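You operate a simulated robot arm through the tools that you are given. There is no shell and no other tool. Be economical: measure what you need, move in short steps, check, and stop when the job is done.

Carry out the task below with a simulated robot arm. There is one attempt and no reset: what you move stays moved.

## Task
Dust the ledge under the pink roll, then set the roll back.
Fine: rest the roll on the brush box first; use the yellow cloth and lay it back.

The check looks at the end state, three seconds after you hand in, the way a careful person would. Anything else that was tipped, shoved, dropped, spilled or broken makes it a failure. Flat cloth is picked up by pressing the open fingertips on it (5 to 10 N) and closing them slowly along it; thin cloth reads only 2 to 8 mm in the jaws.

## Robot
A 6-joint arm with a two-finger parallel gripper, fixed in place. Base frame: the origin is at the foot of the arm, x ahead of it, y to its left, z up. Units: m, degrees, N and s.
With the tool pointing down near the work surface it reaches from about 0.34 to 0.82 m from the base axis. Its first joint turns from -166.0 to 166.0 degrees. Payload 3.91 kg.
The TCP is the grasp point between the finger pads, 0.03 m short of the fingertips. In the tool frame z runs along the fingers and y along their closing line. Largest opening 0.11 m; finger width 0.02, thickness 0.01; the body of the gripper, 0.048 by 0.112 m, starts 0.055 m behind the TCP.
Orientation is that of the tool frame in the base frame, as a unit quaternion [w, x, y, z]. With the fingers straight down and closing along the base's y, the tool's x points along the base's -x, its y along +y and its z along -z.

## Interface
- The arm moves only by the tool jog_arm. Its argument "motion" is a list of rows, each a list of 6 numbers: the shift along the base's x, y, z in mm, then the turn, a rotation vector about the base's x, y, z in degrees. In form: [[tx, ty, tz, ax, ay, az], ...]. A call has 1 to 12 rows; each row shifts and turns the commanded pose from where the row before left it. "claw" is the opening, from 0 (shut) to 1 (fully open), set as the call begins (left out, the last holds). Each row takes 0.2 s and may step no farther than 0.05 m and 8.6 degrees from the row before; otherwise, or with a gripper value out of range, the whole call is refused. Where a pose cannot be reached the arm comes as near as it can. A force on the tool above 40 N (or 10 N above the force at the start of the call, whichever is more), or a blocked arm, ends the call early, and 0.2 s more pass. Each finger travels about 0.045 m/s and halts on what it meets, pressing with about 25 N; the grip force reading is that of the motor and also rises with nothing between the fingers. The clock runs only during rows and for 0.2 s after the last one: add rows that do not move to give the fingers time. It gives the time, the measured TCP pose, the force on the tool (base axes), the opening and the grip force at its end, in the units of the frame above (readings bear some noise), and new pictures: "pictures" is both (left out), scene, wrist or none.
- Cameras (640 x 400 px; columns grow to the right, rows downward): "scene" is fixed at [0.0507, -0.5005, 1.2921]; the picture's right is [0.95, -0.32, 0.00], its down [-0.17, -0.52, -0.84] and it looks along [0.27, 0.79, -0.55] (base axes); focal length 347 px, centre (320, 200). "wrist" rides on the gripper at [0.077, 0.007, -0.114] in the tool frame; the picture's right is [-0.09, 1.00, 0.00], its down [-0.80, -0.07, -0.59] and it looks along [-0.59, -0.05, 0.80] (tool axes); focal length 270 px, centre (320, 200). There is no depth. A picture from a camera that has moved, and an enlarged one, comes with that camera's place and axes in the base frame and with its lens.
- slide_trunk(by): slides the trunk up (or, below 0, down) by that many m; the arm rides with it, the base frame stays. It gives what a move gives, with no picture.
- inspect(camera, box): a new picture of the part [left, top, right, bottom] of that camera's present view, enlarged. No time passes.
- sign_off(): hands the job in; it is judged then, once.

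Go step by step. Nothing tells you positions but the pictures and the camera data: compare them with the known pose of the tool, close in by small moves and look again before you grip or let go. The budget is 120 turns and 200 pictures, counting those below and the enlarged ones. Unless the task says otherwise, let go and move clear before handing in, and close with one line.

The tools are called after "Call:" by a JSON object that holds its "fn" and its "kwargs". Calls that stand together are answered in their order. jog_arm: Moves the arm, as the interface text tells. Its arguments: {"type":"object","properties":{"motion":{"type":"array","items":{"type":"array","items":{"type":"number"}}},"claw":{"type":"number"},"pictures":{"type":"string","enum":["both","scene","wrist","none"]}},"required":["motion"]} The other tools are called the same way: slide_trunk (by) slides the trunk up or down; inspect (camera, box) takes an enlarged picture of a part of a camera's view; sign_off () hands the job in.

At the start:

```text
time_s: 0.0
position: [0.3265, 0.3883, 0.952]
tcp_rot: [0.0, 0.001, 1.0, 0.001]
contact_force: [0.5, 0.6, 0.5]
gripper_width: 0.1097
gripper_force: 0.1
trunk travel left (down, up): [-0.35, 0.26]
```

scene: 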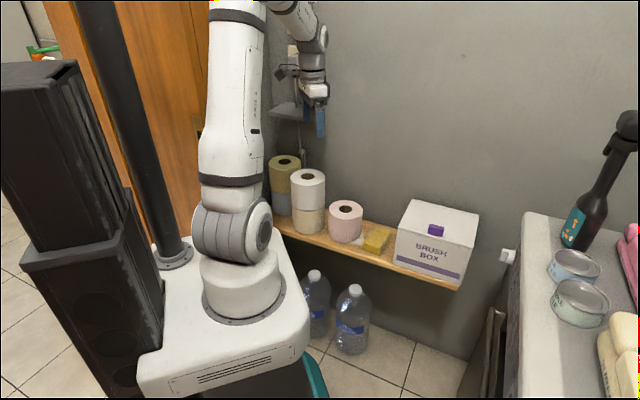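
wrist: 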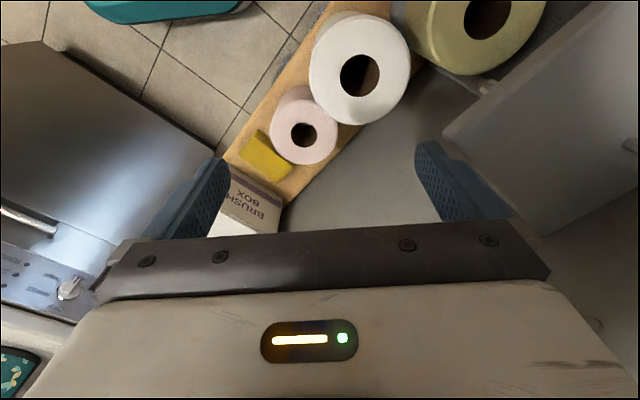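

I see a wooden ledge on the back wall with stacked rolls, the pink roll, a yellow cloth and the brush box. I'll enlarge the views to locate them.

Call:
{"fn": "inspect", "kwargs": {"camera": "scene", "box": [260, 140, 500, 300]}}

Call:
{"fn": "inspect", "kwargs": {"camera": "wrist", "box": [200, 0, 440, 240]}}

```text
2.50 times, centred on (380, 220) of scene
camera zoom: at [0.0507, -0.5005, 1.2921], right [0.95, -0.32, 0.0], down [-0.17, -0.52, -0.84], along [0.27, 0.79, -0.55], focal length 868 px, centre (170, 150)
```

zoom: 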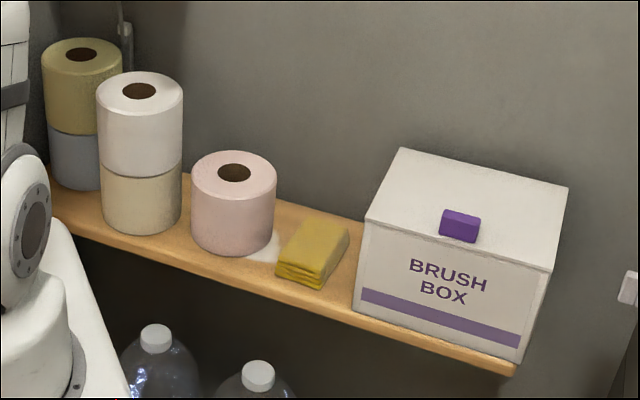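

```text
1.67 times, centred on (320, 120) of wrist
camera zoom: at [0.2486, 0.394, 1.0647], right [0.09, 1.0, 0.0], down [0.8, -0.07, 0.59], along [0.59, -0.05, -0.8], focal length 450 px, centre (320, 333)
```

zoom: 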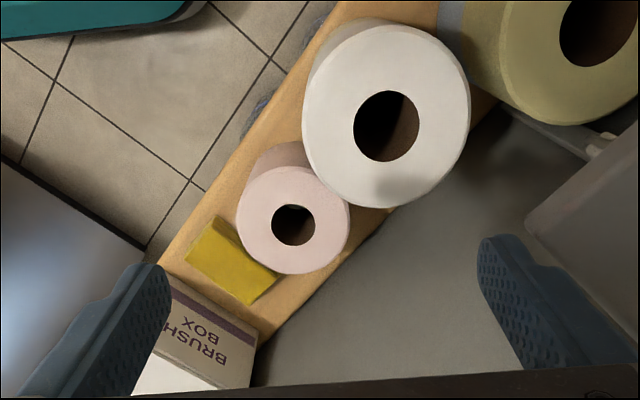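

The ledge runs diagonally (45°), pink roll near (0.43, 0.35), its top near z 0.64, and the box top near z 0.685. I'll move along the ledge, away from the small shelf, turning the gripper 45° to line up with the ledge.

Call:
{"fn": "jog_arm", "kwargs": {"motion": [[15, -15, 0, 0, 0, 0], [15, -15, 0, 0, 0, 0], [20, -15, 0, 0, 0, 7.5], [20, 0, 0, 0, 0, 7.5], [20, 0, 0, 0, 0, 7.5], [10, 0, 0, 0, 0, 7.5], [0, 0, 0, 0, 0, 7.5], [0, 0, 0, 0, 0, 7.5], [0, 0, -40, 0, 0, 0], [0, 0, -40, 0, 0, 0], [0, 0, 0, 0, 0, 0]]}}

```text
time_s: 2.4
position: [0.4277, 0.3446, 0.8706]
tcp_rot: [0.001, -0.383, 0.924, 0.0]
contact_force: [0.2, 0.0, -0.2]
gripper_width: 0.11
gripper_force: 0.0
trunk travel left (down, up): [-0.35, 0.26]
camera wrist: at [0.3672, 0.2938, 0.9841], right [-0.64, 0.77, 0.0], down [0.62, 0.52, 0.59], along [0.46, 0.38, -0.8], focal length 270 px, centre (320, 200)
```

scene: 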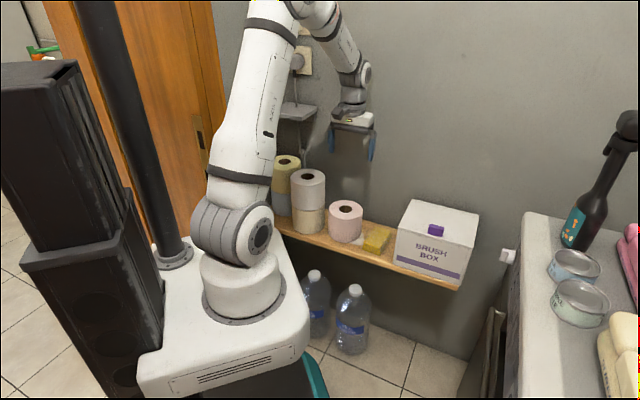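
wrist: 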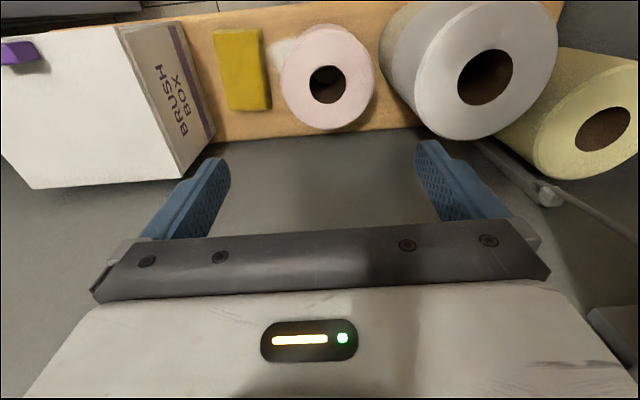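

The view agrees: pink roll centre at about (0.427, 0.352), hole ~40 mm, cloth right next to it toward the box. I'll pinch the roll's wall on the box side (one finger in the hole), so first hover.

Call:
{"fn": "jog_arm", "kwargs": {"motion": [[13, -10, -20, 0, 0, 0], [13, -10, -40, 0, 0, 0], [0, 0, -40, 0, 0, 0], [0, 0, -40, 0, 0, 0], [0, 0, 0, 0, 0, 0]], "claw": 0.56}}

Call:
{"fn": "inspect", "kwargs": {"camera": "scene", "box": [260, 100, 420, 260]}}

```text
time_s: 3.6
position: [0.4527, 0.3234, 0.7302]
tcp_rot: [0.0, -0.383, 0.924, -0.001]
contact_force: [0.1, 0.1, 0.1]
gripper_width: 0.0618
gripper_force: 0.0
trunk travel left (down, up): [-0.35, 0.26]
camera wrist: at [0.3921, 0.2731, 0.844], right [-0.64, 0.77, 0.0], down [0.62, 0.52, 0.59], along [0.46, 0.38, -0.8], focal length 270 px, centre (320, 200)
```

scene: 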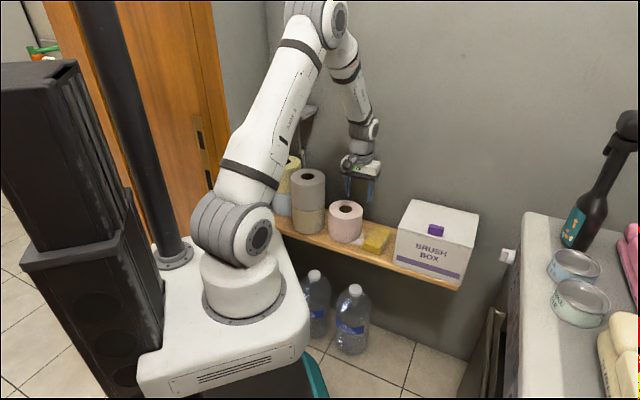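
wrist: 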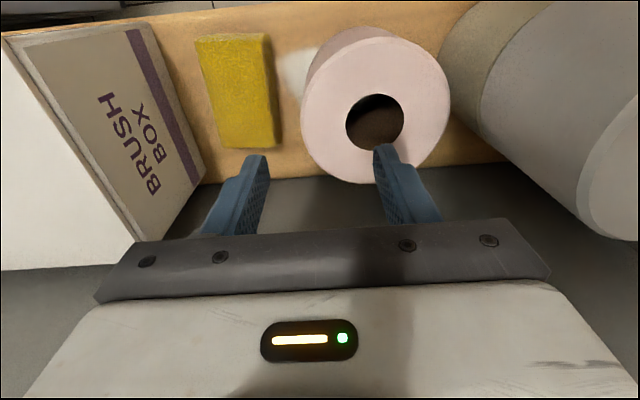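

```text
2.50 times, centred on (340, 180) of scene
camera zoom: at [0.0507, -0.5005, 1.2921], right [0.95, -0.32, 0.0], down [-0.17, -0.52, -0.84], along [0.27, 0.79, -0.55], focal length 868 px, centre (270, 250)
```

zoom: 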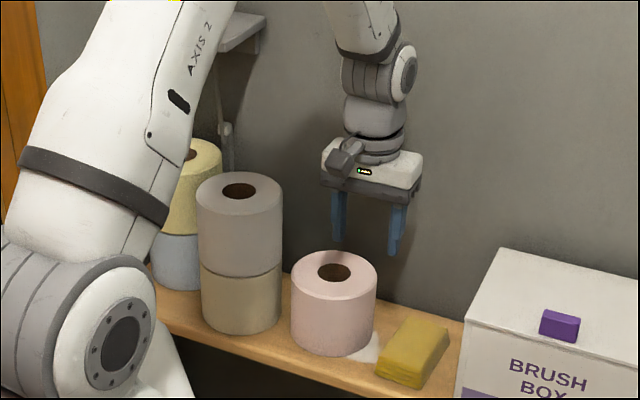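

The inner finger is above the hole and the outer one is outside the roll. Descending with a tiny correction.

Call:
{"fn": "jog_arm", "kwargs": {"motion": [[-1, 3, -30, 0, 0, 0], [0, 0, -30, 0, 0, 0], [0, 0, 0, 0, 0, 0]], "pictures": "both"}}

Call:
{"fn": "inspect", "kwargs": {"camera": "scene", "box": [300, 140, 400, 260]}}

```text
time_s: 4.4
position: [0.4505, 0.327, 0.6711]
tcp_rot: [0.0, -0.382, 0.924, -0.001]
contact_force: [0.6, 0.5, -0.4]
gripper_width: 0.0617
gripper_force: 0.1
trunk travel left (down, up): [-0.35, 0.26]
camera wrist: at [0.3903, 0.2761, 0.785], right [-0.64, 0.77, 0.0], down [0.62, 0.52, 0.59], along [0.46, 0.38, -0.8], focal length 270 px, centre (320, 200)
```

scene: 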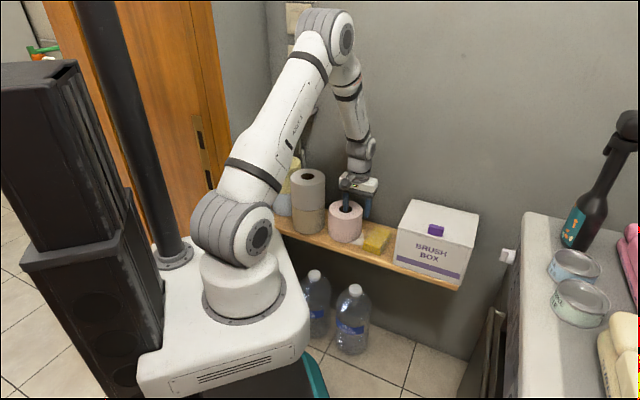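
wrist: 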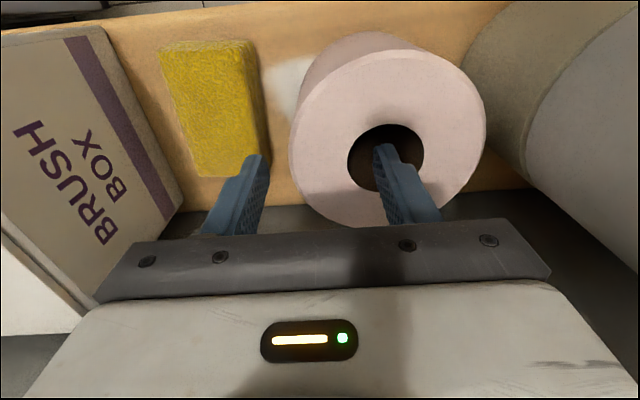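

```text
3.33 times, centred on (350, 200) of scene
camera zoom: at [0.0507, -0.5005, 1.2921], right [0.95, -0.32, 0.0], down [-0.17, -0.52, -0.84], along [0.27, 0.79, -0.55], focal length 1157 px, centre (220, 200)
```

zoom: 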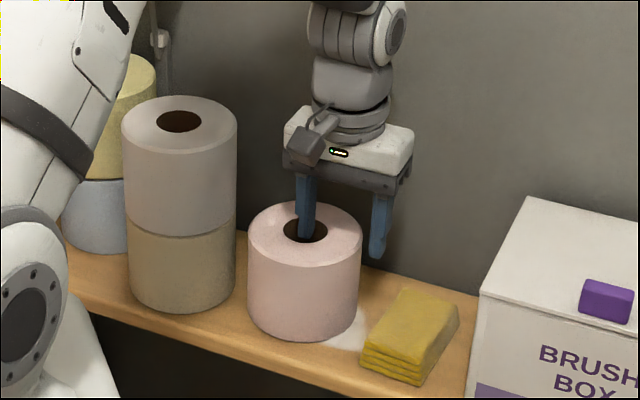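

The inner finger is in line with the hole and the outer finger is clear of the cloth. Descend to about 40 mm insertion.

Call:
{"fn": "jog_arm", "kwargs": {"motion": [[1, 1, -16, 0, 0, 0], [0, 0, -14, 0, 0, 0], [0, 0, -12, 0, 0, 0], [0, 0, 0, 0, 0, 0]], "pictures": "both"}}

```text
time_s: 5.4
position: [0.4527, 0.328, 0.6291]
tcp_rot: [0.0, -0.383, 0.924, 0.0]
contact_force: [-0.4, 0.6, -0.5]
gripper_width: 0.0617
gripper_force: 0.1
trunk travel left (down, up): [-0.35, 0.26]
camera wrist: at [0.3926, 0.2766, 0.7422], right [-0.64, 0.77, 0.0], down [0.62, 0.52, 0.59], along [0.46, 0.38, -0.8], focal length 270 px, centre (320, 200)
```

scene: 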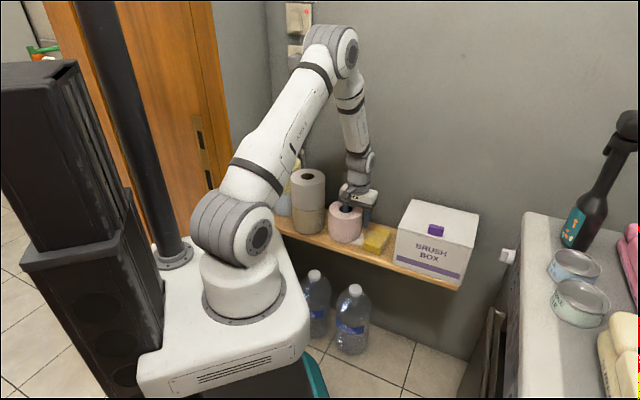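
wrist: 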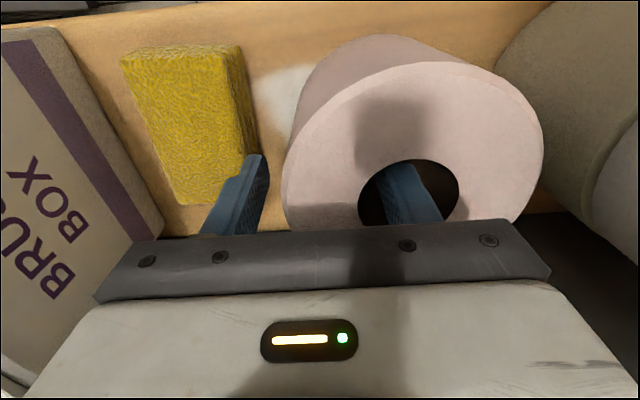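

No contact; the finger is inside. Closing on the wall of the roll.

Call:
{"fn": "jog_arm", "kwargs": {"motion": [[0, 0, 0, 0, 0, 0], [0, 0, 0, 0, 0, 0], [0, 0, 0, 0, 0, 0], [0, 0, 0, 0, 0, 0]], "claw": 0.15, "pictures": "wrist"}}

```text
time_s: 6.4
position: [0.4539, 0.327, 0.6278]
tcp_rot: [0.0, -0.383, 0.924, -0.001]
contact_force: [1.2, 0.7, 0.9]
gripper_width: 0.0336
gripper_force: 25.0
trunk travel left (down, up): [-0.35, 0.26]
camera wrist: at [0.3924, 0.2766, 0.7422], right [-0.64, 0.77, 0.0], down [0.62, 0.52, 0.59], along [0.46, 0.38, -0.8], focal length 270 px, centre (320, 200)
```

wrist: 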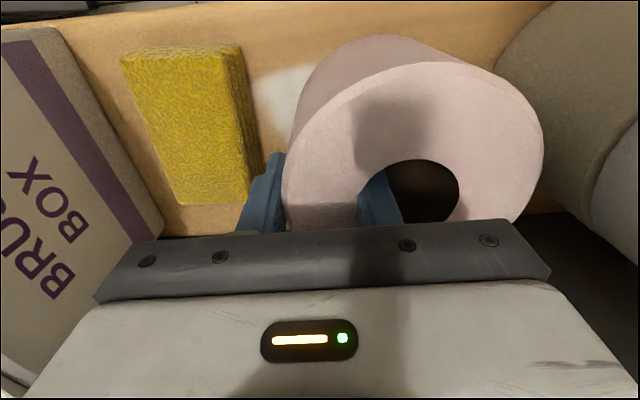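

Firm grip on the 33 mm wall, roll unmoved. Lifting.

Call:
{"fn": "jog_arm", "kwargs": {"motion": [[0, 0, 10, 0, 0, 0], [0, 0, 30, 0, 0, 0], [0, 0, 40, 0, 0, 0], [0, 0, 40, 0, 0, 0], [0, 0, 40, 0, 0, 0], [0, 0, 40, 0, 0, 0], [0, 0, 0, 0, 0, 0]]}}

Call:
{"fn": "inspect", "kwargs": {"camera": "scene", "box": [300, 160, 500, 300]}}

```text
time_s: 8.0
position: [0.4514, 0.3249, 0.8301]
tcp_rot: [0.0, -0.383, 0.924, 0.0]
contact_force: [0.2, 0.5, -0.5]
gripper_width: 0.0334
gripper_force: 24.6
trunk travel left (down, up): [-0.35, 0.26]
camera wrist: at [0.3921, 0.2752, 0.9439], right [-0.64, 0.77, 0.0], down [0.62, 0.52, 0.59], along [0.46, 0.38, -0.8], focal length 270 px, centre (320, 200)
```

scene: 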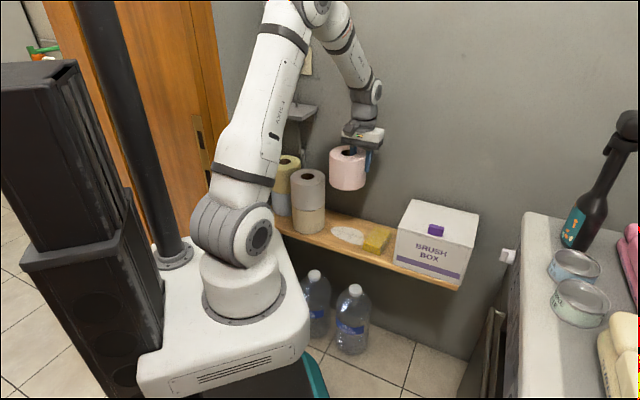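
wrist: 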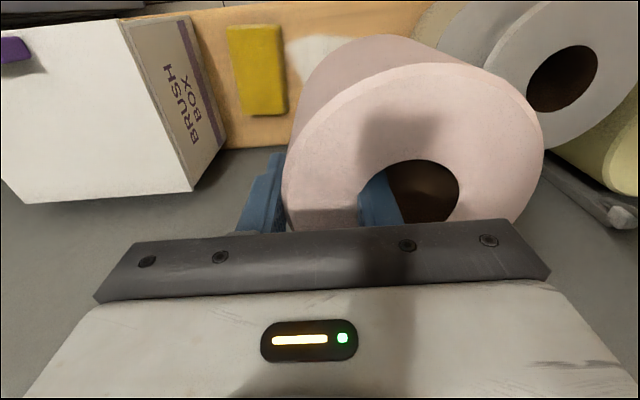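

```text
2.86 times, centred on (400, 230) of scene
camera zoom: at [0.0507, -0.5005, 1.2921], right [0.95, -0.32, 0.0], down [-0.17, -0.52, -0.84], along [0.27, 0.79, -0.55], focal length 991 px, centre (91, 114)
```

zoom: 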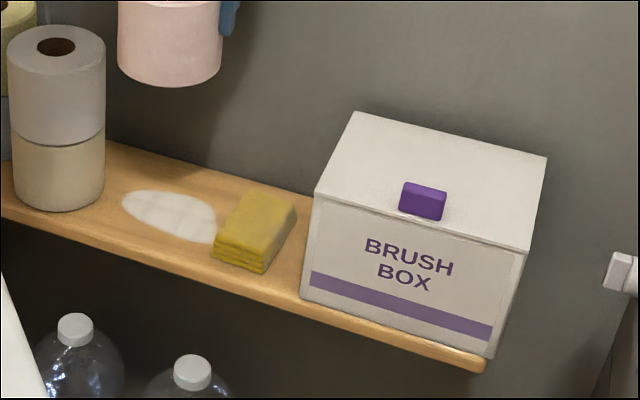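

The dust patch shows where the roll stood. Now carry the roll over the box top, behind the purple handle.

Call:
{"fn": "jog_arm", "kwargs": {"motion": [[28, -24, 0, 0, 0, 0], [33, -28, 0, 0, 0, 0], [33, -29, 0, 0, 0, 0], [33, -29, 0, 0, 0, 0], [33, -29, 0, 0, 0, 0], [33, -29, 0, 0, 0, 0], [33, -28, 0, 0, 0, 0], [0, 0, 0, 0, 0, 0], [0, 0, 0, 0, 0, 0]]}}

Call:
{"fn": "inspect", "kwargs": {"camera": "scene", "box": [360, 100, 520, 300]}}

```text
time_s: 10.0
position: [0.6784, 0.1323, 0.8299]
tcp_rot: [0.0, -0.383, 0.924, 0.0]
contact_force: [0.8, 0.1, -1.8]
gripper_width: 0.0334
gripper_force: 25.5
trunk travel left (down, up): [-0.35, 0.26]
camera wrist: at [0.6185, 0.0811, 0.9435], right [-0.64, 0.77, 0.0], down [0.62, 0.52, 0.59], along [0.46, 0.38, -0.8], focal length 270 px, centre (320, 200)
```

scene: 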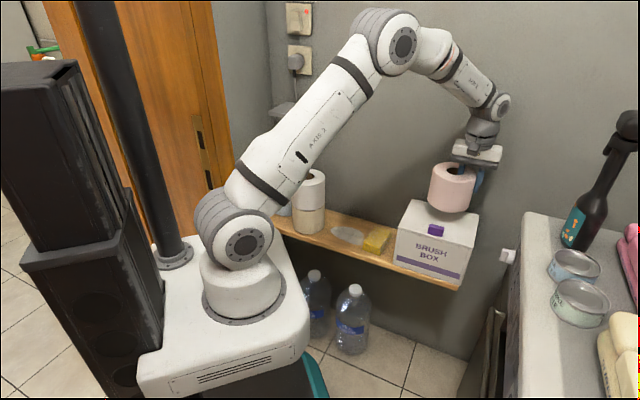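
wrist: 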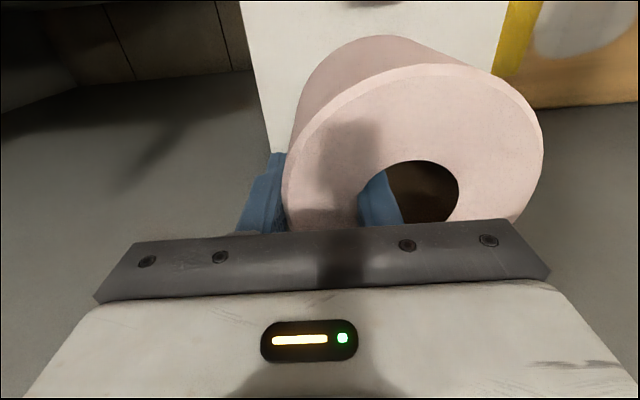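

```text
2.00 times, centred on (440, 200) of scene
camera zoom: at [0.0507, -0.5005, 1.2921], right [0.95, -0.32, 0.0], down [-0.17, -0.52, -0.84], along [0.27, 0.79, -0.55], focal length 694 px, centre (80, 200)
```

zoom: 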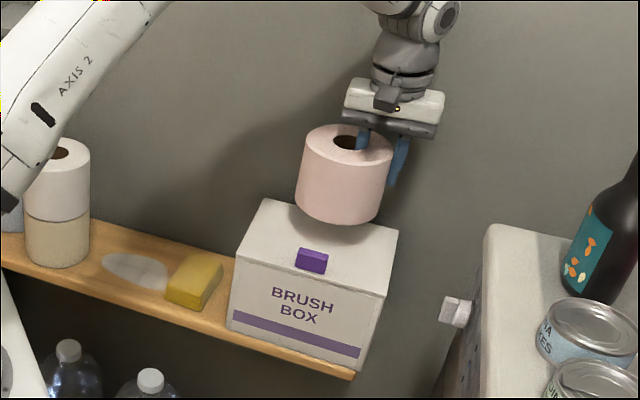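

The roll is over the box top, behind the handle. Lowering in steps, watching force.

Call:
{"fn": "jog_arm", "kwargs": {"motion": [[0, 0, -20, 0, 0, 0], [0, 0, -20, 0, 0, 0], [0, 0, -8, 0, 0, 0], [0, 0, 0, 0, 0, 0]]}}

Call:
{"fn": "inspect", "kwargs": {"camera": "scene", "box": [380, 140, 500, 290]}}

```text
time_s: 11.0
position: [0.6791, 0.1308, 0.7814]
tcp_rot: [0.0, -0.384, 0.924, 0.0]
contact_force: [0.2, 0.4, -0.4]
gripper_width: 0.0332
gripper_force: 24.8
trunk travel left (down, up): [-0.35, 0.26]
camera wrist: at [0.619, 0.0801, 0.8958], right [-0.64, 0.77, 0.0], down [0.62, 0.52, 0.59], along [0.46, 0.38, -0.8], focal length 270 px, centre (320, 200)
```

scene: 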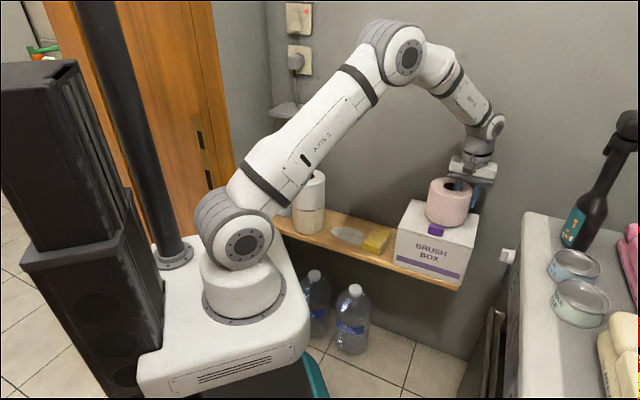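
wrist: 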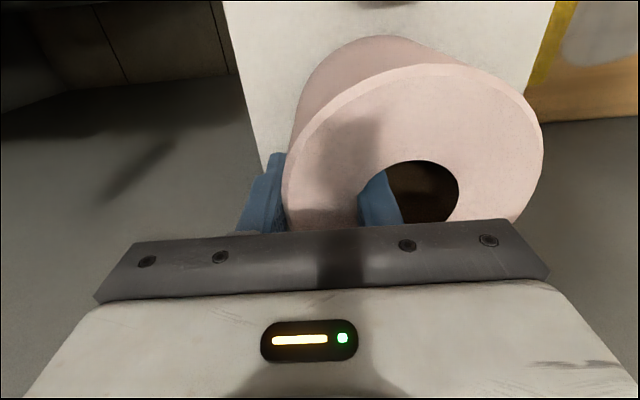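

```text
2.67 times, centred on (440, 215) of scene
camera zoom: at [0.0507, -0.5005, 1.2921], right [0.95, -0.32, 0.0], down [-0.17, -0.52, -0.84], along [0.27, 0.79, -0.55], focal length 925 px, centre (0, 160)
```

zoom: 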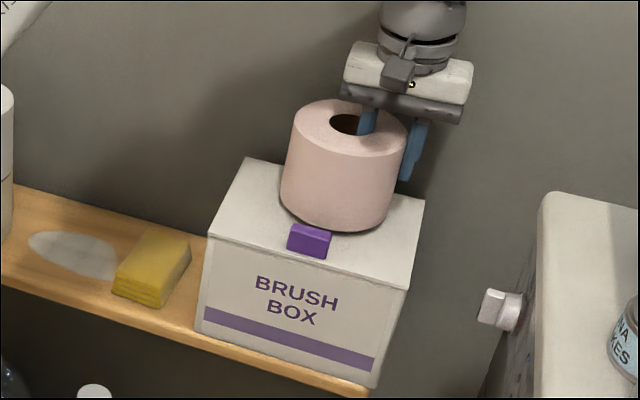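

Close-up of the handle/roll clearance before setting down.

Call:
{"fn": "inspect", "kwargs": {"camera": "scene", "box": [405, 190, 485, 240]}}

```text
8.00 times, centred on (445, 215) of scene
camera zoom: at [0.0507, -0.5005, 1.2921], right [0.95, -0.32, 0.0], down [-0.17, -0.52, -0.84], along [0.27, 0.79, -0.55], focal length 2776 px, centre (-680, 80)
```

zoom: 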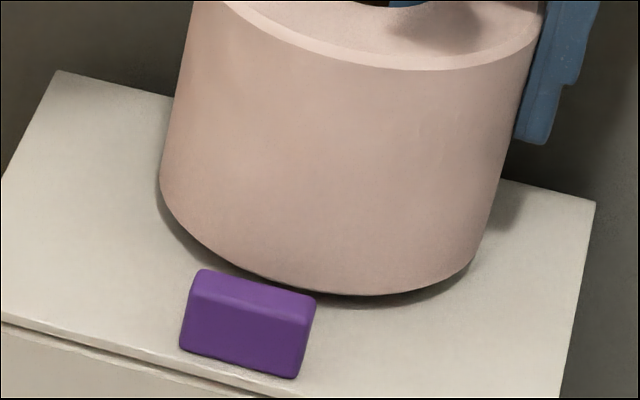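

Clear of the handle by ~20 mm and well inside the back edge. Lowering by small steps until contact.

Call:
{"fn": "jog_arm", "kwargs": {"motion": [[0, 0, -4, 0, 0, 0], [0, 0, -3, 0, 0, 0], [0, 0, -2, 0, 0, 0], [0, 0, 0, 0, 0, 0]], "pictures": "none"}}

Call:
{"fn": "inspect", "kwargs": {"camera": "scene", "box": [405, 190, 485, 240]}}

```text
time_s: 12.0
position: [0.6783, 0.131, 0.7734]
tcp_rot: [0.001, -0.382, 0.924, 0.0]
contact_force: [1.7, -2.2, 11.1]
gripper_width: 0.0333
gripper_force: 24.6
trunk travel left (down, up): [-0.35, 0.26]
```

```text
8.00 times, centred on (445, 215) of scene
camera zoom: at [0.0507, -0.5005, 1.2921], right [0.95, -0.32, 0.0], down [-0.17, -0.52, -0.84], along [0.27, 0.79, -0.55], focal length 2776 px, centre (-680, 80)
```

zoom: 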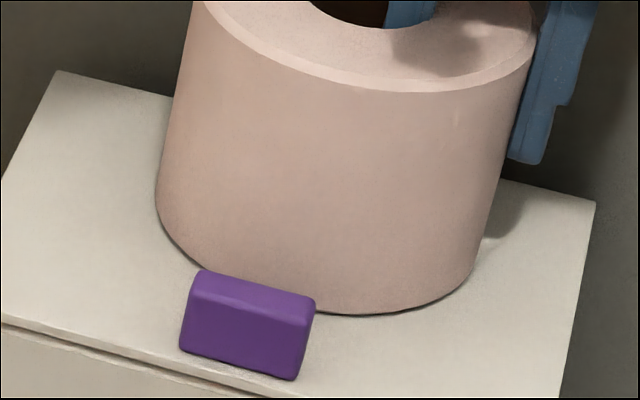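

Contact made (11 N). Ease up 1 mm and open to the insertion width.

Call:
{"fn": "jog_arm", "kwargs": {"motion": [[0, 0, 1, 0, 0, 0], [0, 0, 0, 0, 0, 0], [0, 0, 0, 0, 0, 0], [0, 0, 0, 0, 0, 0]], "claw": 0.54}}

```text
time_s: 13.0
position: [0.6781, 0.1303, 0.773]
tcp_rot: [0.0, -0.382, 0.924, 0.0]
contact_force: [0.7, -0.2, -0.4]
gripper_width: 0.0592
gripper_force: 0.0
trunk travel left (down, up): [-0.35, 0.26]
camera wrist: at [0.6186, 0.0808, 0.8872], right [-0.64, 0.77, 0.0], down [0.62, 0.52, 0.59], along [0.46, 0.38, -0.8], focal length 270 px, centre (320, 200)
```

scene: 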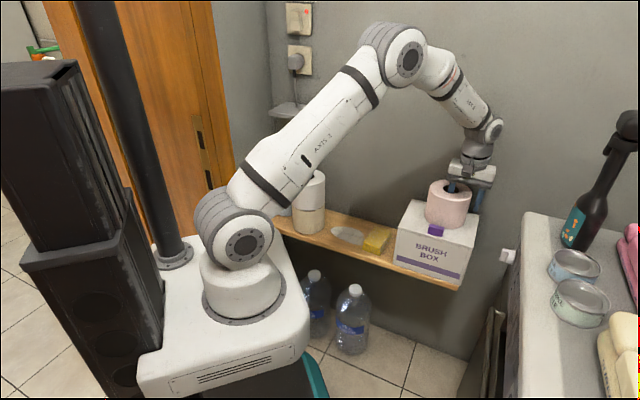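
wrist: 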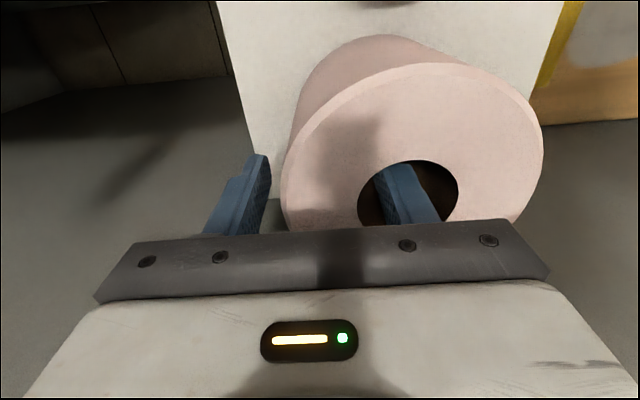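

Released cleanly; lift straight up and go over the cloth.

Call:
{"fn": "jog_arm", "kwargs": {"motion": [[0, 0, 20, 0, 0, 0], [0, 0, 40, 0, 0, 0], [0, 0, 40, 0, 0, 0], [-36, 27, 0, 0, 0, 0], [-36, 27, 0, 0, 0, 0], [-36, 26, 0, 0, 0, 0], [-36, 26, 0, 0, 0, 0], [-35, 26, -30, 0, 0, 0], [0, 0, -40, 0, 0, 0], [0, 0, -40, 0, 0, 0], [0, 0, 0, 0, 0, 0]], "claw": 0.54}}

Call:
{"fn": "inspect", "kwargs": {"camera": "scene", "box": [320, 160, 480, 290]}}

```text
refused: row 8 steps farther than a row can; nothing moved
```

```text
3.08 times, centred on (400, 225) of scene
camera zoom: at [0.0507, -0.5005, 1.2921], right [0.95, -0.32, 0.0], down [-0.17, -0.52, -0.84], along [0.27, 0.79, -0.55], focal length 1068 px, centre (74, 123)
```

zoom: 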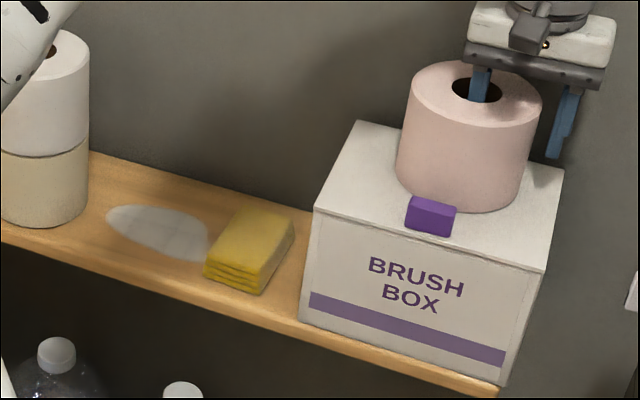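

The call was refused for one long step; resending with that step shortened.

Call:
{"fn": "jog_arm", "kwargs": {"motion": [[0, 0, 20, 0, 0, 0], [0, 0, 40, 0, 0, 0], [0, 0, 40, 0, 0, 0], [-36, 27, 0, 0, 0, 0], [-36, 27, 0, 0, 0, 0], [-36, 26, 0, 0, 0, 0], [-36, 26, 0, 0, 0, 0], [-35, 26, 0, 0, 0, 0], [0, 0, -45, 0, 0, 0], [0, 0, -45, 0, 0, 0], [0, 0, -45, 0, 0, 0], [0, 0, 0, 0, 0, 0]], "claw": 0.54}}

Call:
{"fn": "inspect", "kwargs": {"camera": "scene", "box": [320, 160, 480, 290]}}

```text
time_s: 15.6
position: [0.4986, 0.2641, 0.7375]
tcp_rot: [-0.001, -0.383, 0.924, 0.0]
contact_force: [0.0, 0.2, 1.2]
gripper_width: 0.0592
gripper_force: 0.1
trunk travel left (down, up): [-0.35, 0.26]
camera wrist: at [0.4384, 0.2123, 0.8515], right [-0.64, 0.77, 0.0], down [0.62, 0.52, 0.59], along [0.46, 0.38, -0.8], focal length 270 px, centre (320, 200)
```

scene: 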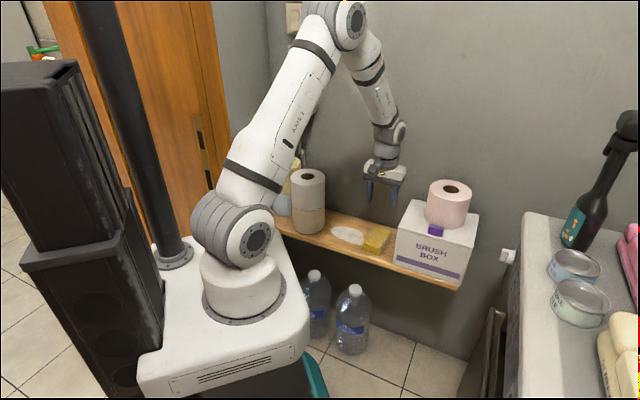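
wrist: 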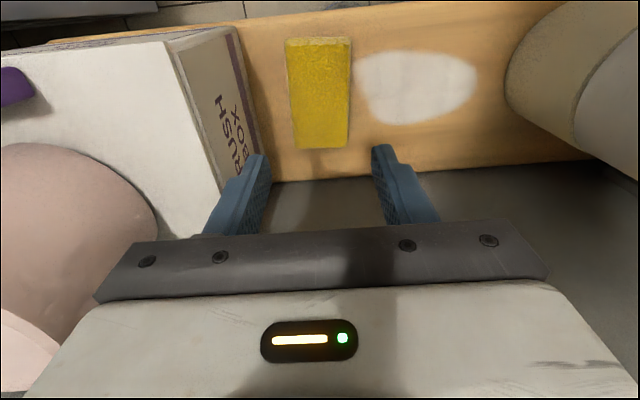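

```text
3.08 times, centred on (400, 225) of scene
camera zoom: at [0.0507, -0.5005, 1.2921], right [0.95, -0.32, 0.0], down [-0.17, -0.52, -0.84], along [0.27, 0.79, -0.55], focal length 1068 px, centre (74, 123)
```

zoom: 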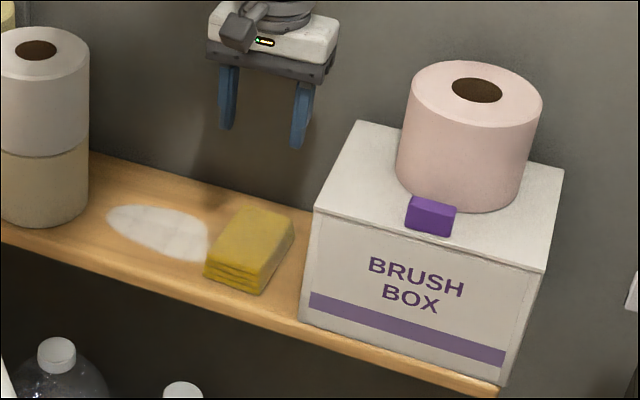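

Cloth pad is ~56 mm wide, ~98 mm deep, top near z 0.583. I'll open to 88 mm and straddle it along the ledge direction.

Call:
{"fn": "jog_arm", "kwargs": {"motion": [[-2, -4, -20, 0, 0, 0], [0, 0, -40, 0, 0, 0], [0, 0, -40, 0, 0, 0], [0, 0, -10, 0, 0, 0], [0, 0, 0, 0, 0, 0]], "claw": 0.8}}

Call:
{"fn": "inspect", "kwargs": {"camera": "scene", "box": [330, 190, 430, 270]}}

```text
time_s: 16.8
position: [0.4971, 0.2597, 0.6274]
tcp_rot: [0.0, -0.383, 0.924, 0.0]
contact_force: [0.7, -0.5, -0.2]
gripper_width: 0.0878
gripper_force: 0.0
trunk travel left (down, up): [-0.35, 0.26]
camera wrist: at [0.4375, 0.2089, 0.7413], right [-0.64, 0.77, 0.0], down [0.62, 0.52, 0.59], along [0.46, 0.38, -0.8], focal length 270 px, centre (320, 200)
```

scene: 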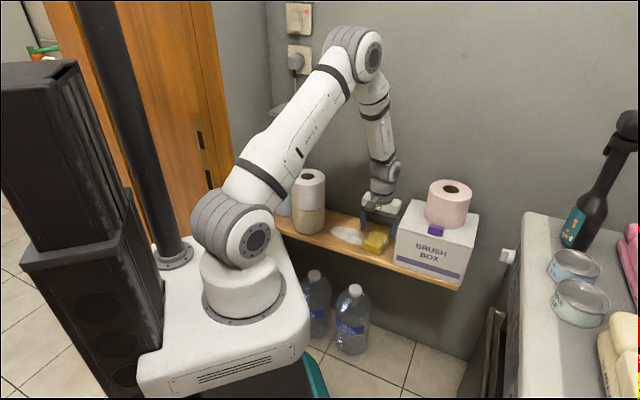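
wrist: 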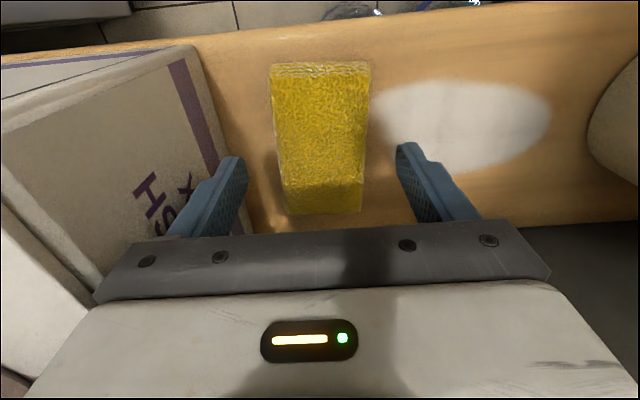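

```text
5.00 times, centred on (380, 230) of scene
camera zoom: at [0.0507, -0.5005, 1.2921], right [0.95, -0.32, 0.0], down [-0.17, -0.52, -0.84], along [0.27, 0.79, -0.55], focal length 1735 px, centre (20, 50)
```

zoom: 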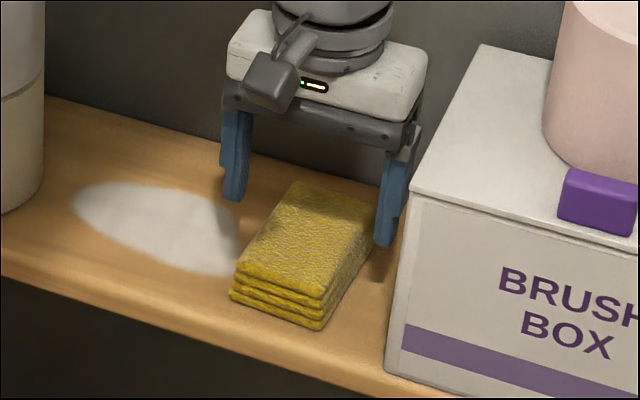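

The cloth lies between the fingers. Lower so the tips reach about the mid-height of the pad.

Call:
{"fn": "jog_arm", "kwargs": {"motion": [[0, 0, -15, 0, 0, 0], [0, 0, -12, 0, 0, 0], [0, 0, 0, 0, 0, 0]]}}

Call:
{"fn": "inspect", "kwargs": {"camera": "scene", "box": [345, 210, 425, 260]}}

```text
time_s: 17.6
position: [0.4992, 0.2602, 0.6007]
tcp_rot: [0.0, -0.383, 0.924, 0.0]
contact_force: [0.5, 0.2, 0.3]
gripper_width: 0.0877
gripper_force: 0.0
trunk travel left (down, up): [-0.35, 0.26]
camera wrist: at [0.4376, 0.2088, 0.7144], right [-0.64, 0.77, 0.0], down [0.62, 0.52, 0.59], along [0.46, 0.38, -0.8], focal length 270 px, centre (320, 200)
```

scene: 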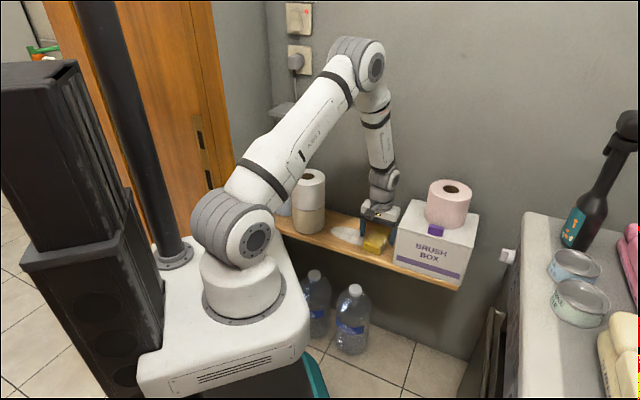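
wrist: 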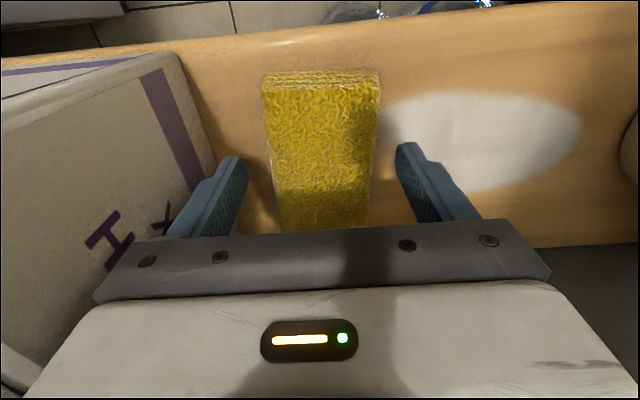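

```text
8.00 times, centred on (385, 235) of scene
camera zoom: at [0.0507, -0.5005, 1.2921], right [0.95, -0.32, 0.0], down [-0.17, -0.52, -0.84], along [0.27, 0.79, -0.55], focal length 2776 px, centre (-200, -80)
```

zoom: 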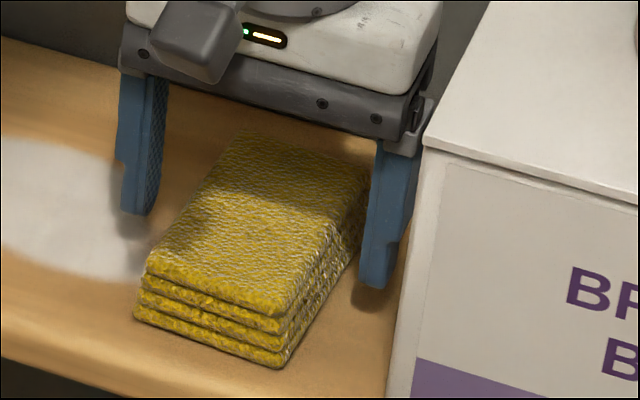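

Tips are just below the pad's top; lower another 7 mm in small steps.

Call:
{"fn": "jog_arm", "kwargs": {"motion": [[0, 0, -4, 0, 0, 0], [0, 0, -3, 0, 0, 0], [0, 0, 0, 0, 0, 0]], "pictures": "none"}}

Call:
{"fn": "inspect", "kwargs": {"camera": "scene", "box": [345, 210, 425, 260]}}

```text
time_s: 18.4
position: [0.4977, 0.2612, 0.5933]
tcp_rot: [0.0, -0.382, 0.924, 0.0]
contact_force: [0.1, 0.4, 1.0]
gripper_width: 0.088
gripper_force: 0.1
trunk travel left (down, up): [-0.35, 0.26]
```

```text
8.00 times, centred on (385, 235) of scene
camera zoom: at [0.0507, -0.5005, 1.2921], right [0.95, -0.32, 0.0], down [-0.17, -0.52, -0.84], along [0.27, 0.79, -0.55], focal length 2776 px, centre (-200, -80)
```

zoom: 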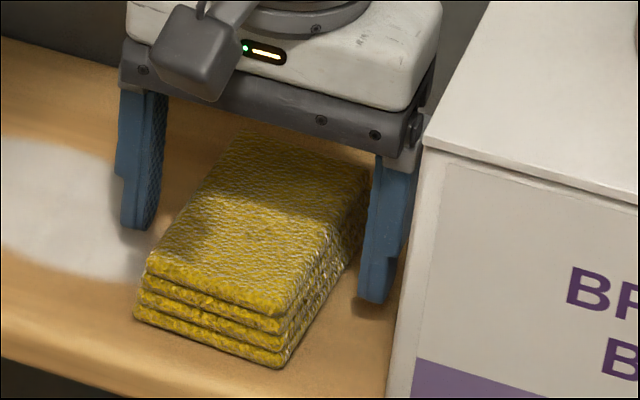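

Tips are now well down the pad's sides, a few mm above the ledge. Closing on the pad.

Call:
{"fn": "jog_arm", "kwargs": {"motion": [[0, 0, 0, 0, 0, 0], [0, 0, 0, 0, 0, 0], [0, 0, 0, 0, 0, 0], [0, 0, 0, 0, 0, 0]], "claw": 0.42}}

Call:
{"fn": "inspect", "kwargs": {"camera": "scene", "box": [345, 210, 425, 260]}}

```text
time_s: 19.4
position: [0.4975, 0.2586, 0.5925]
tcp_rot: [-0.001, -0.383, 0.924, 0.0]
contact_force: [-0.3, 0.4, -0.1]
gripper_width: 0.0645
gripper_force: 25.1
trunk travel left (down, up): [-0.35, 0.26]
camera wrist: at [0.4381, 0.2087, 0.7069], right [-0.64, 0.77, 0.0], down [0.62, 0.52, 0.59], along [0.46, 0.38, -0.8], focal length 270 px, centre (320, 200)
```

scene: 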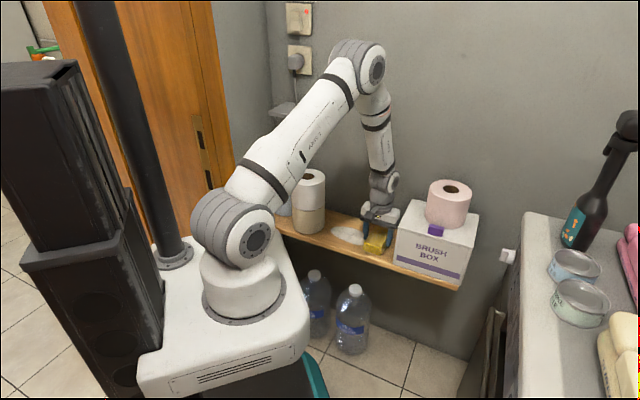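
wrist: 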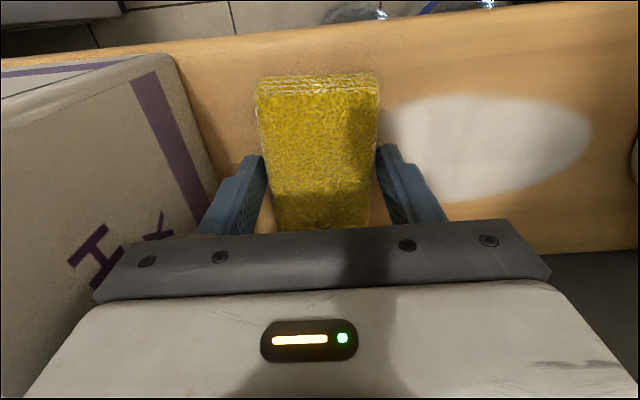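

```text
8.00 times, centred on (385, 235) of scene
camera zoom: at [0.0507, -0.5005, 1.2921], right [0.95, -0.32, 0.0], down [-0.17, -0.52, -0.84], along [0.27, 0.79, -0.55], focal length 2776 px, centre (-200, -80)
```

zoom: 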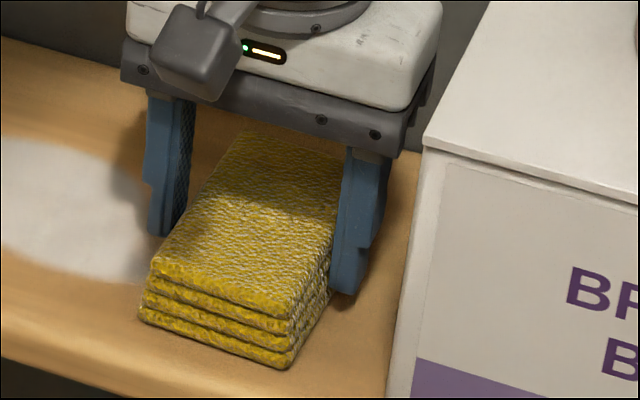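

The pad is gripped (64 mm), shifted only ~2 mm. Press lightly, then slide toward the patch.

Call:
{"fn": "jog_arm", "kwargs": {"motion": [[0, 0, -1, 0, 0, 0], [-7, 7, -1, 0, 0, 0], [-10, 10, 0, 0, 0, 0], [-10, 10, 0, 0, 0, 0], [0, 0, 0, 0, 0, 0]]}}

Call:
{"fn": "inspect", "kwargs": {"camera": "scene", "box": [320, 200, 420, 260]}}

```text
time_s: 20.6
position: [0.4717, 0.2872, 0.5926]
tcp_rot: [0.001, -0.383, 0.924, 0.0]
contact_force: [2.6, -0.2, 11.8]
gripper_width: 0.0643
gripper_force: 25.2
trunk travel left (down, up): [-0.35, 0.26]
camera wrist: at [0.4109, 0.2359, 0.7065], right [-0.64, 0.77, 0.0], down [0.62, 0.52, 0.6], along [0.46, 0.38, -0.8], focal length 270 px, centre (320, 200)
```

scene: 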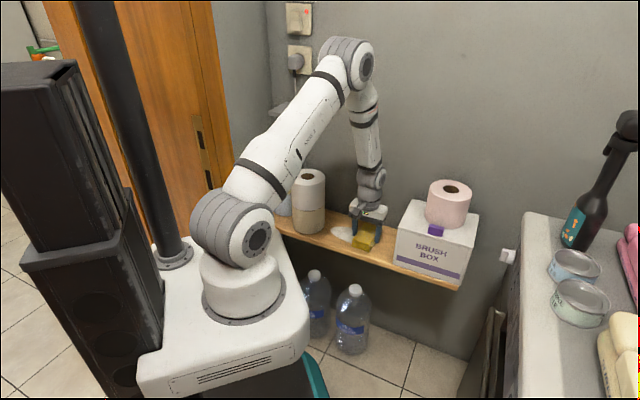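
wrist: 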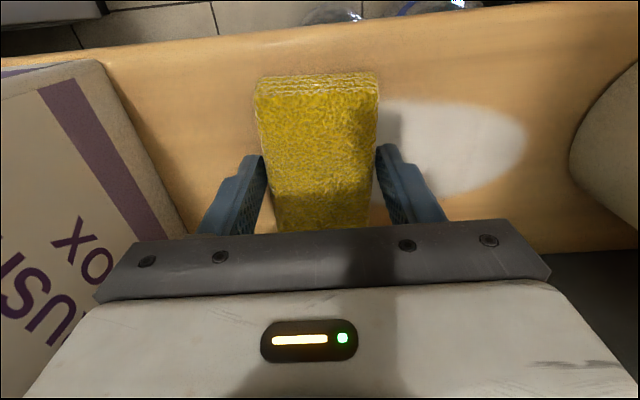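

```text
6.40 times, centred on (370, 230) of scene
camera zoom: at [0.0507, -0.5005, 1.2921], right [0.95, -0.32, 0.0], down [-0.17, -0.52, -0.84], along [0.27, 0.79, -0.55], focal length 2221 px, centre (0, 8)
```

zoom: 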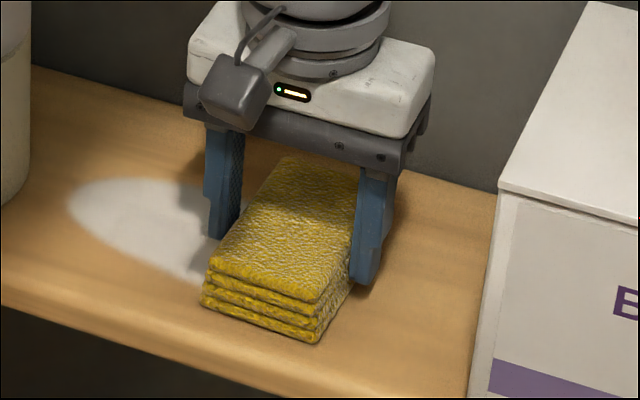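

Pressing at ~12 N and the cloth covers the patch's full depth. Continue sliding toward the stack, stopping at a safe gap.

Call:
{"fn": "jog_arm", "kwargs": {"motion": [[-11, 11, 0, 0, 0, 0], [-11, 11, 0, 0, 0, 0], [-11, 11, 0, 0, 0, 0], [-11, 11, 0, 0, 0, 0], [-9, 9, 0, 0, 0, 0], [0, 0, 0, 0, 0, 0]]}}

Call:
{"fn": "inspect", "kwargs": {"camera": "scene", "box": [300, 180, 400, 260]}}

```text
time_s: 22.0
position: [0.4173, 0.3383, 0.5932]
tcp_rot: [0.001, -0.382, 0.924, 0.0]
contact_force: [1.4, -2.1, 12.0]
gripper_width: 0.0645
gripper_force: 24.9
trunk travel left (down, up): [-0.35, 0.26]
camera wrist: at [0.3574, 0.2878, 0.7065], right [-0.64, 0.77, 0.0], down [0.62, 0.52, 0.59], along [0.46, 0.38, -0.8], focal length 270 px, centre (320, 200)
```

scene: 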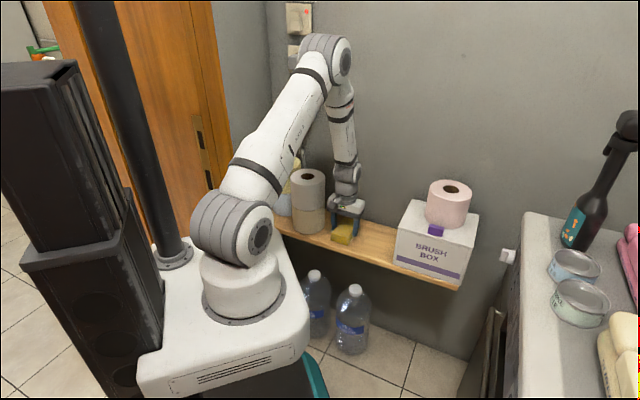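
wrist: 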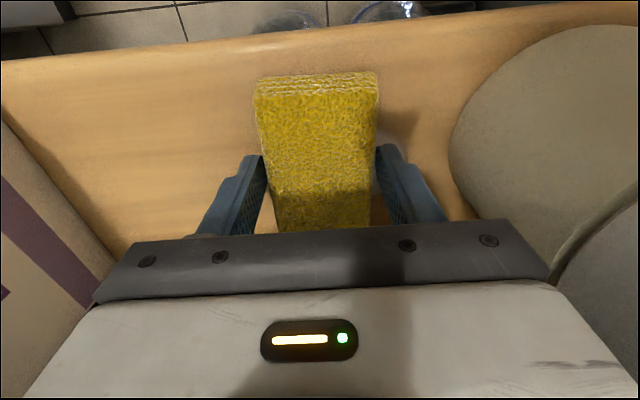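

```text
5.00 times, centred on (350, 220) of scene
camera zoom: at [0.0507, -0.5005, 1.2921], right [0.95, -0.32, 0.0], down [-0.17, -0.52, -0.84], along [0.27, 0.79, -0.55], focal length 1735 px, centre (170, 100)
```

zoom: 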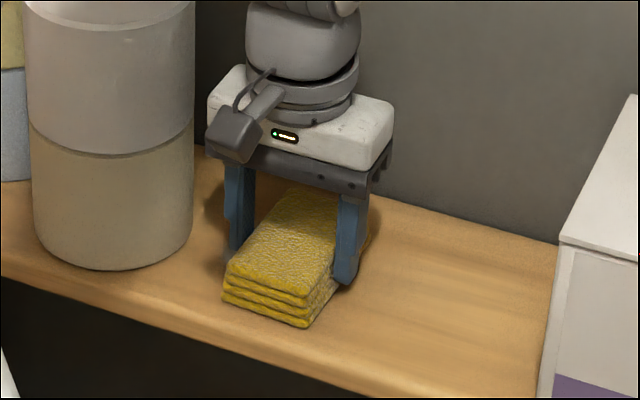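

No white visible now. Wipe back toward the cloth's place and look at the bare ledge.

Call:
{"fn": "jog_arm", "kwargs": {"motion": [[12, -12, 0, 0, 0, 0], [12, -12, 0, 0, 0, 0], [12, -12, 0, 0, 0, 0], [12, -12, 0, 0, 0, 0], [12, -12, 0, 0, 0, 0], [12, -12, 0, 0, 0, 0], [0, 0, 0, 0, 0, 0]]}}

Call:
{"fn": "inspect", "kwargs": {"camera": "scene", "box": [300, 180, 420, 260]}}

Call:
{"fn": "inspect", "kwargs": {"camera": "wrist", "box": [360, 40, 600, 240]}}

```text
time_s: 23.6
position: [0.4899, 0.2681, 0.5924]
tcp_rot: [0.001, -0.383, 0.924, -0.001]
contact_force: [-3.8, 4.7, 21.9]
gripper_width: 0.0643
gripper_force: 24.7
trunk travel left (down, up): [-0.35, 0.26]
camera wrist: at [0.4291, 0.2171, 0.7061], right [-0.64, 0.77, 0.0], down [0.61, 0.52, 0.6], along [0.46, 0.38, -0.8], focal length 270 px, centre (320, 200)
```

scene: 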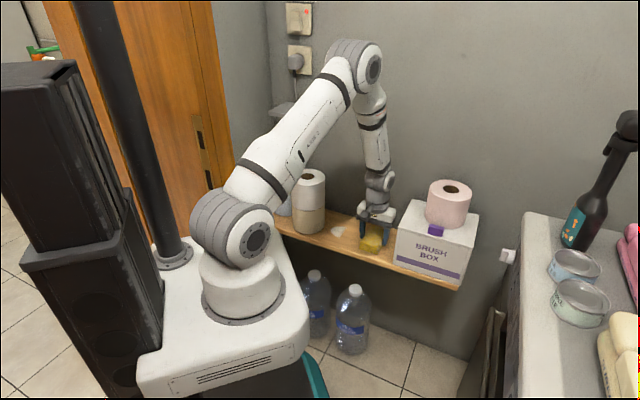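
wrist: 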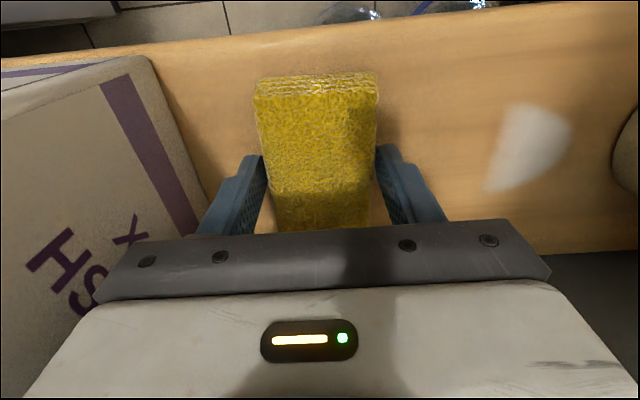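

```text
5.00 times, centred on (360, 220) of scene
camera zoom: at [0.0507, -0.5005, 1.2921], right [0.95, -0.32, 0.0], down [-0.17, -0.52, -0.84], along [0.27, 0.79, -0.55], focal length 1735 px, centre (120, 100)
```

zoom: 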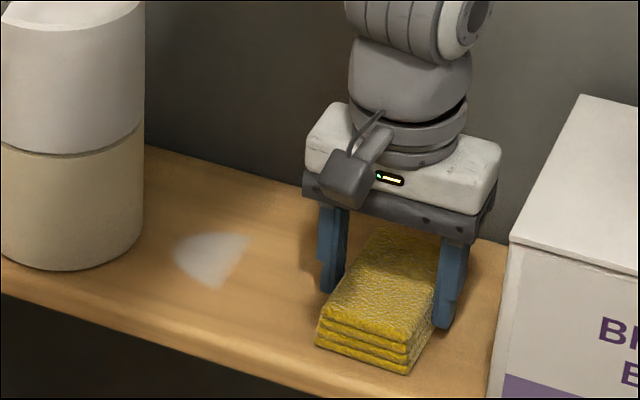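

```text
2.00 times, centred on (480, 140) of wrist
camera zoom: at [0.4291, 0.2171, 0.7061], right [-0.64, 0.77, 0.0], down [0.61, 0.52, 0.6], along [0.46, 0.38, -0.8], focal length 541 px, centre (0, 320)
```

zoom: 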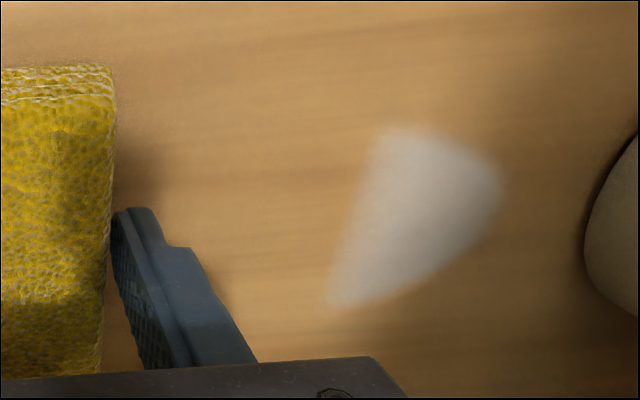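

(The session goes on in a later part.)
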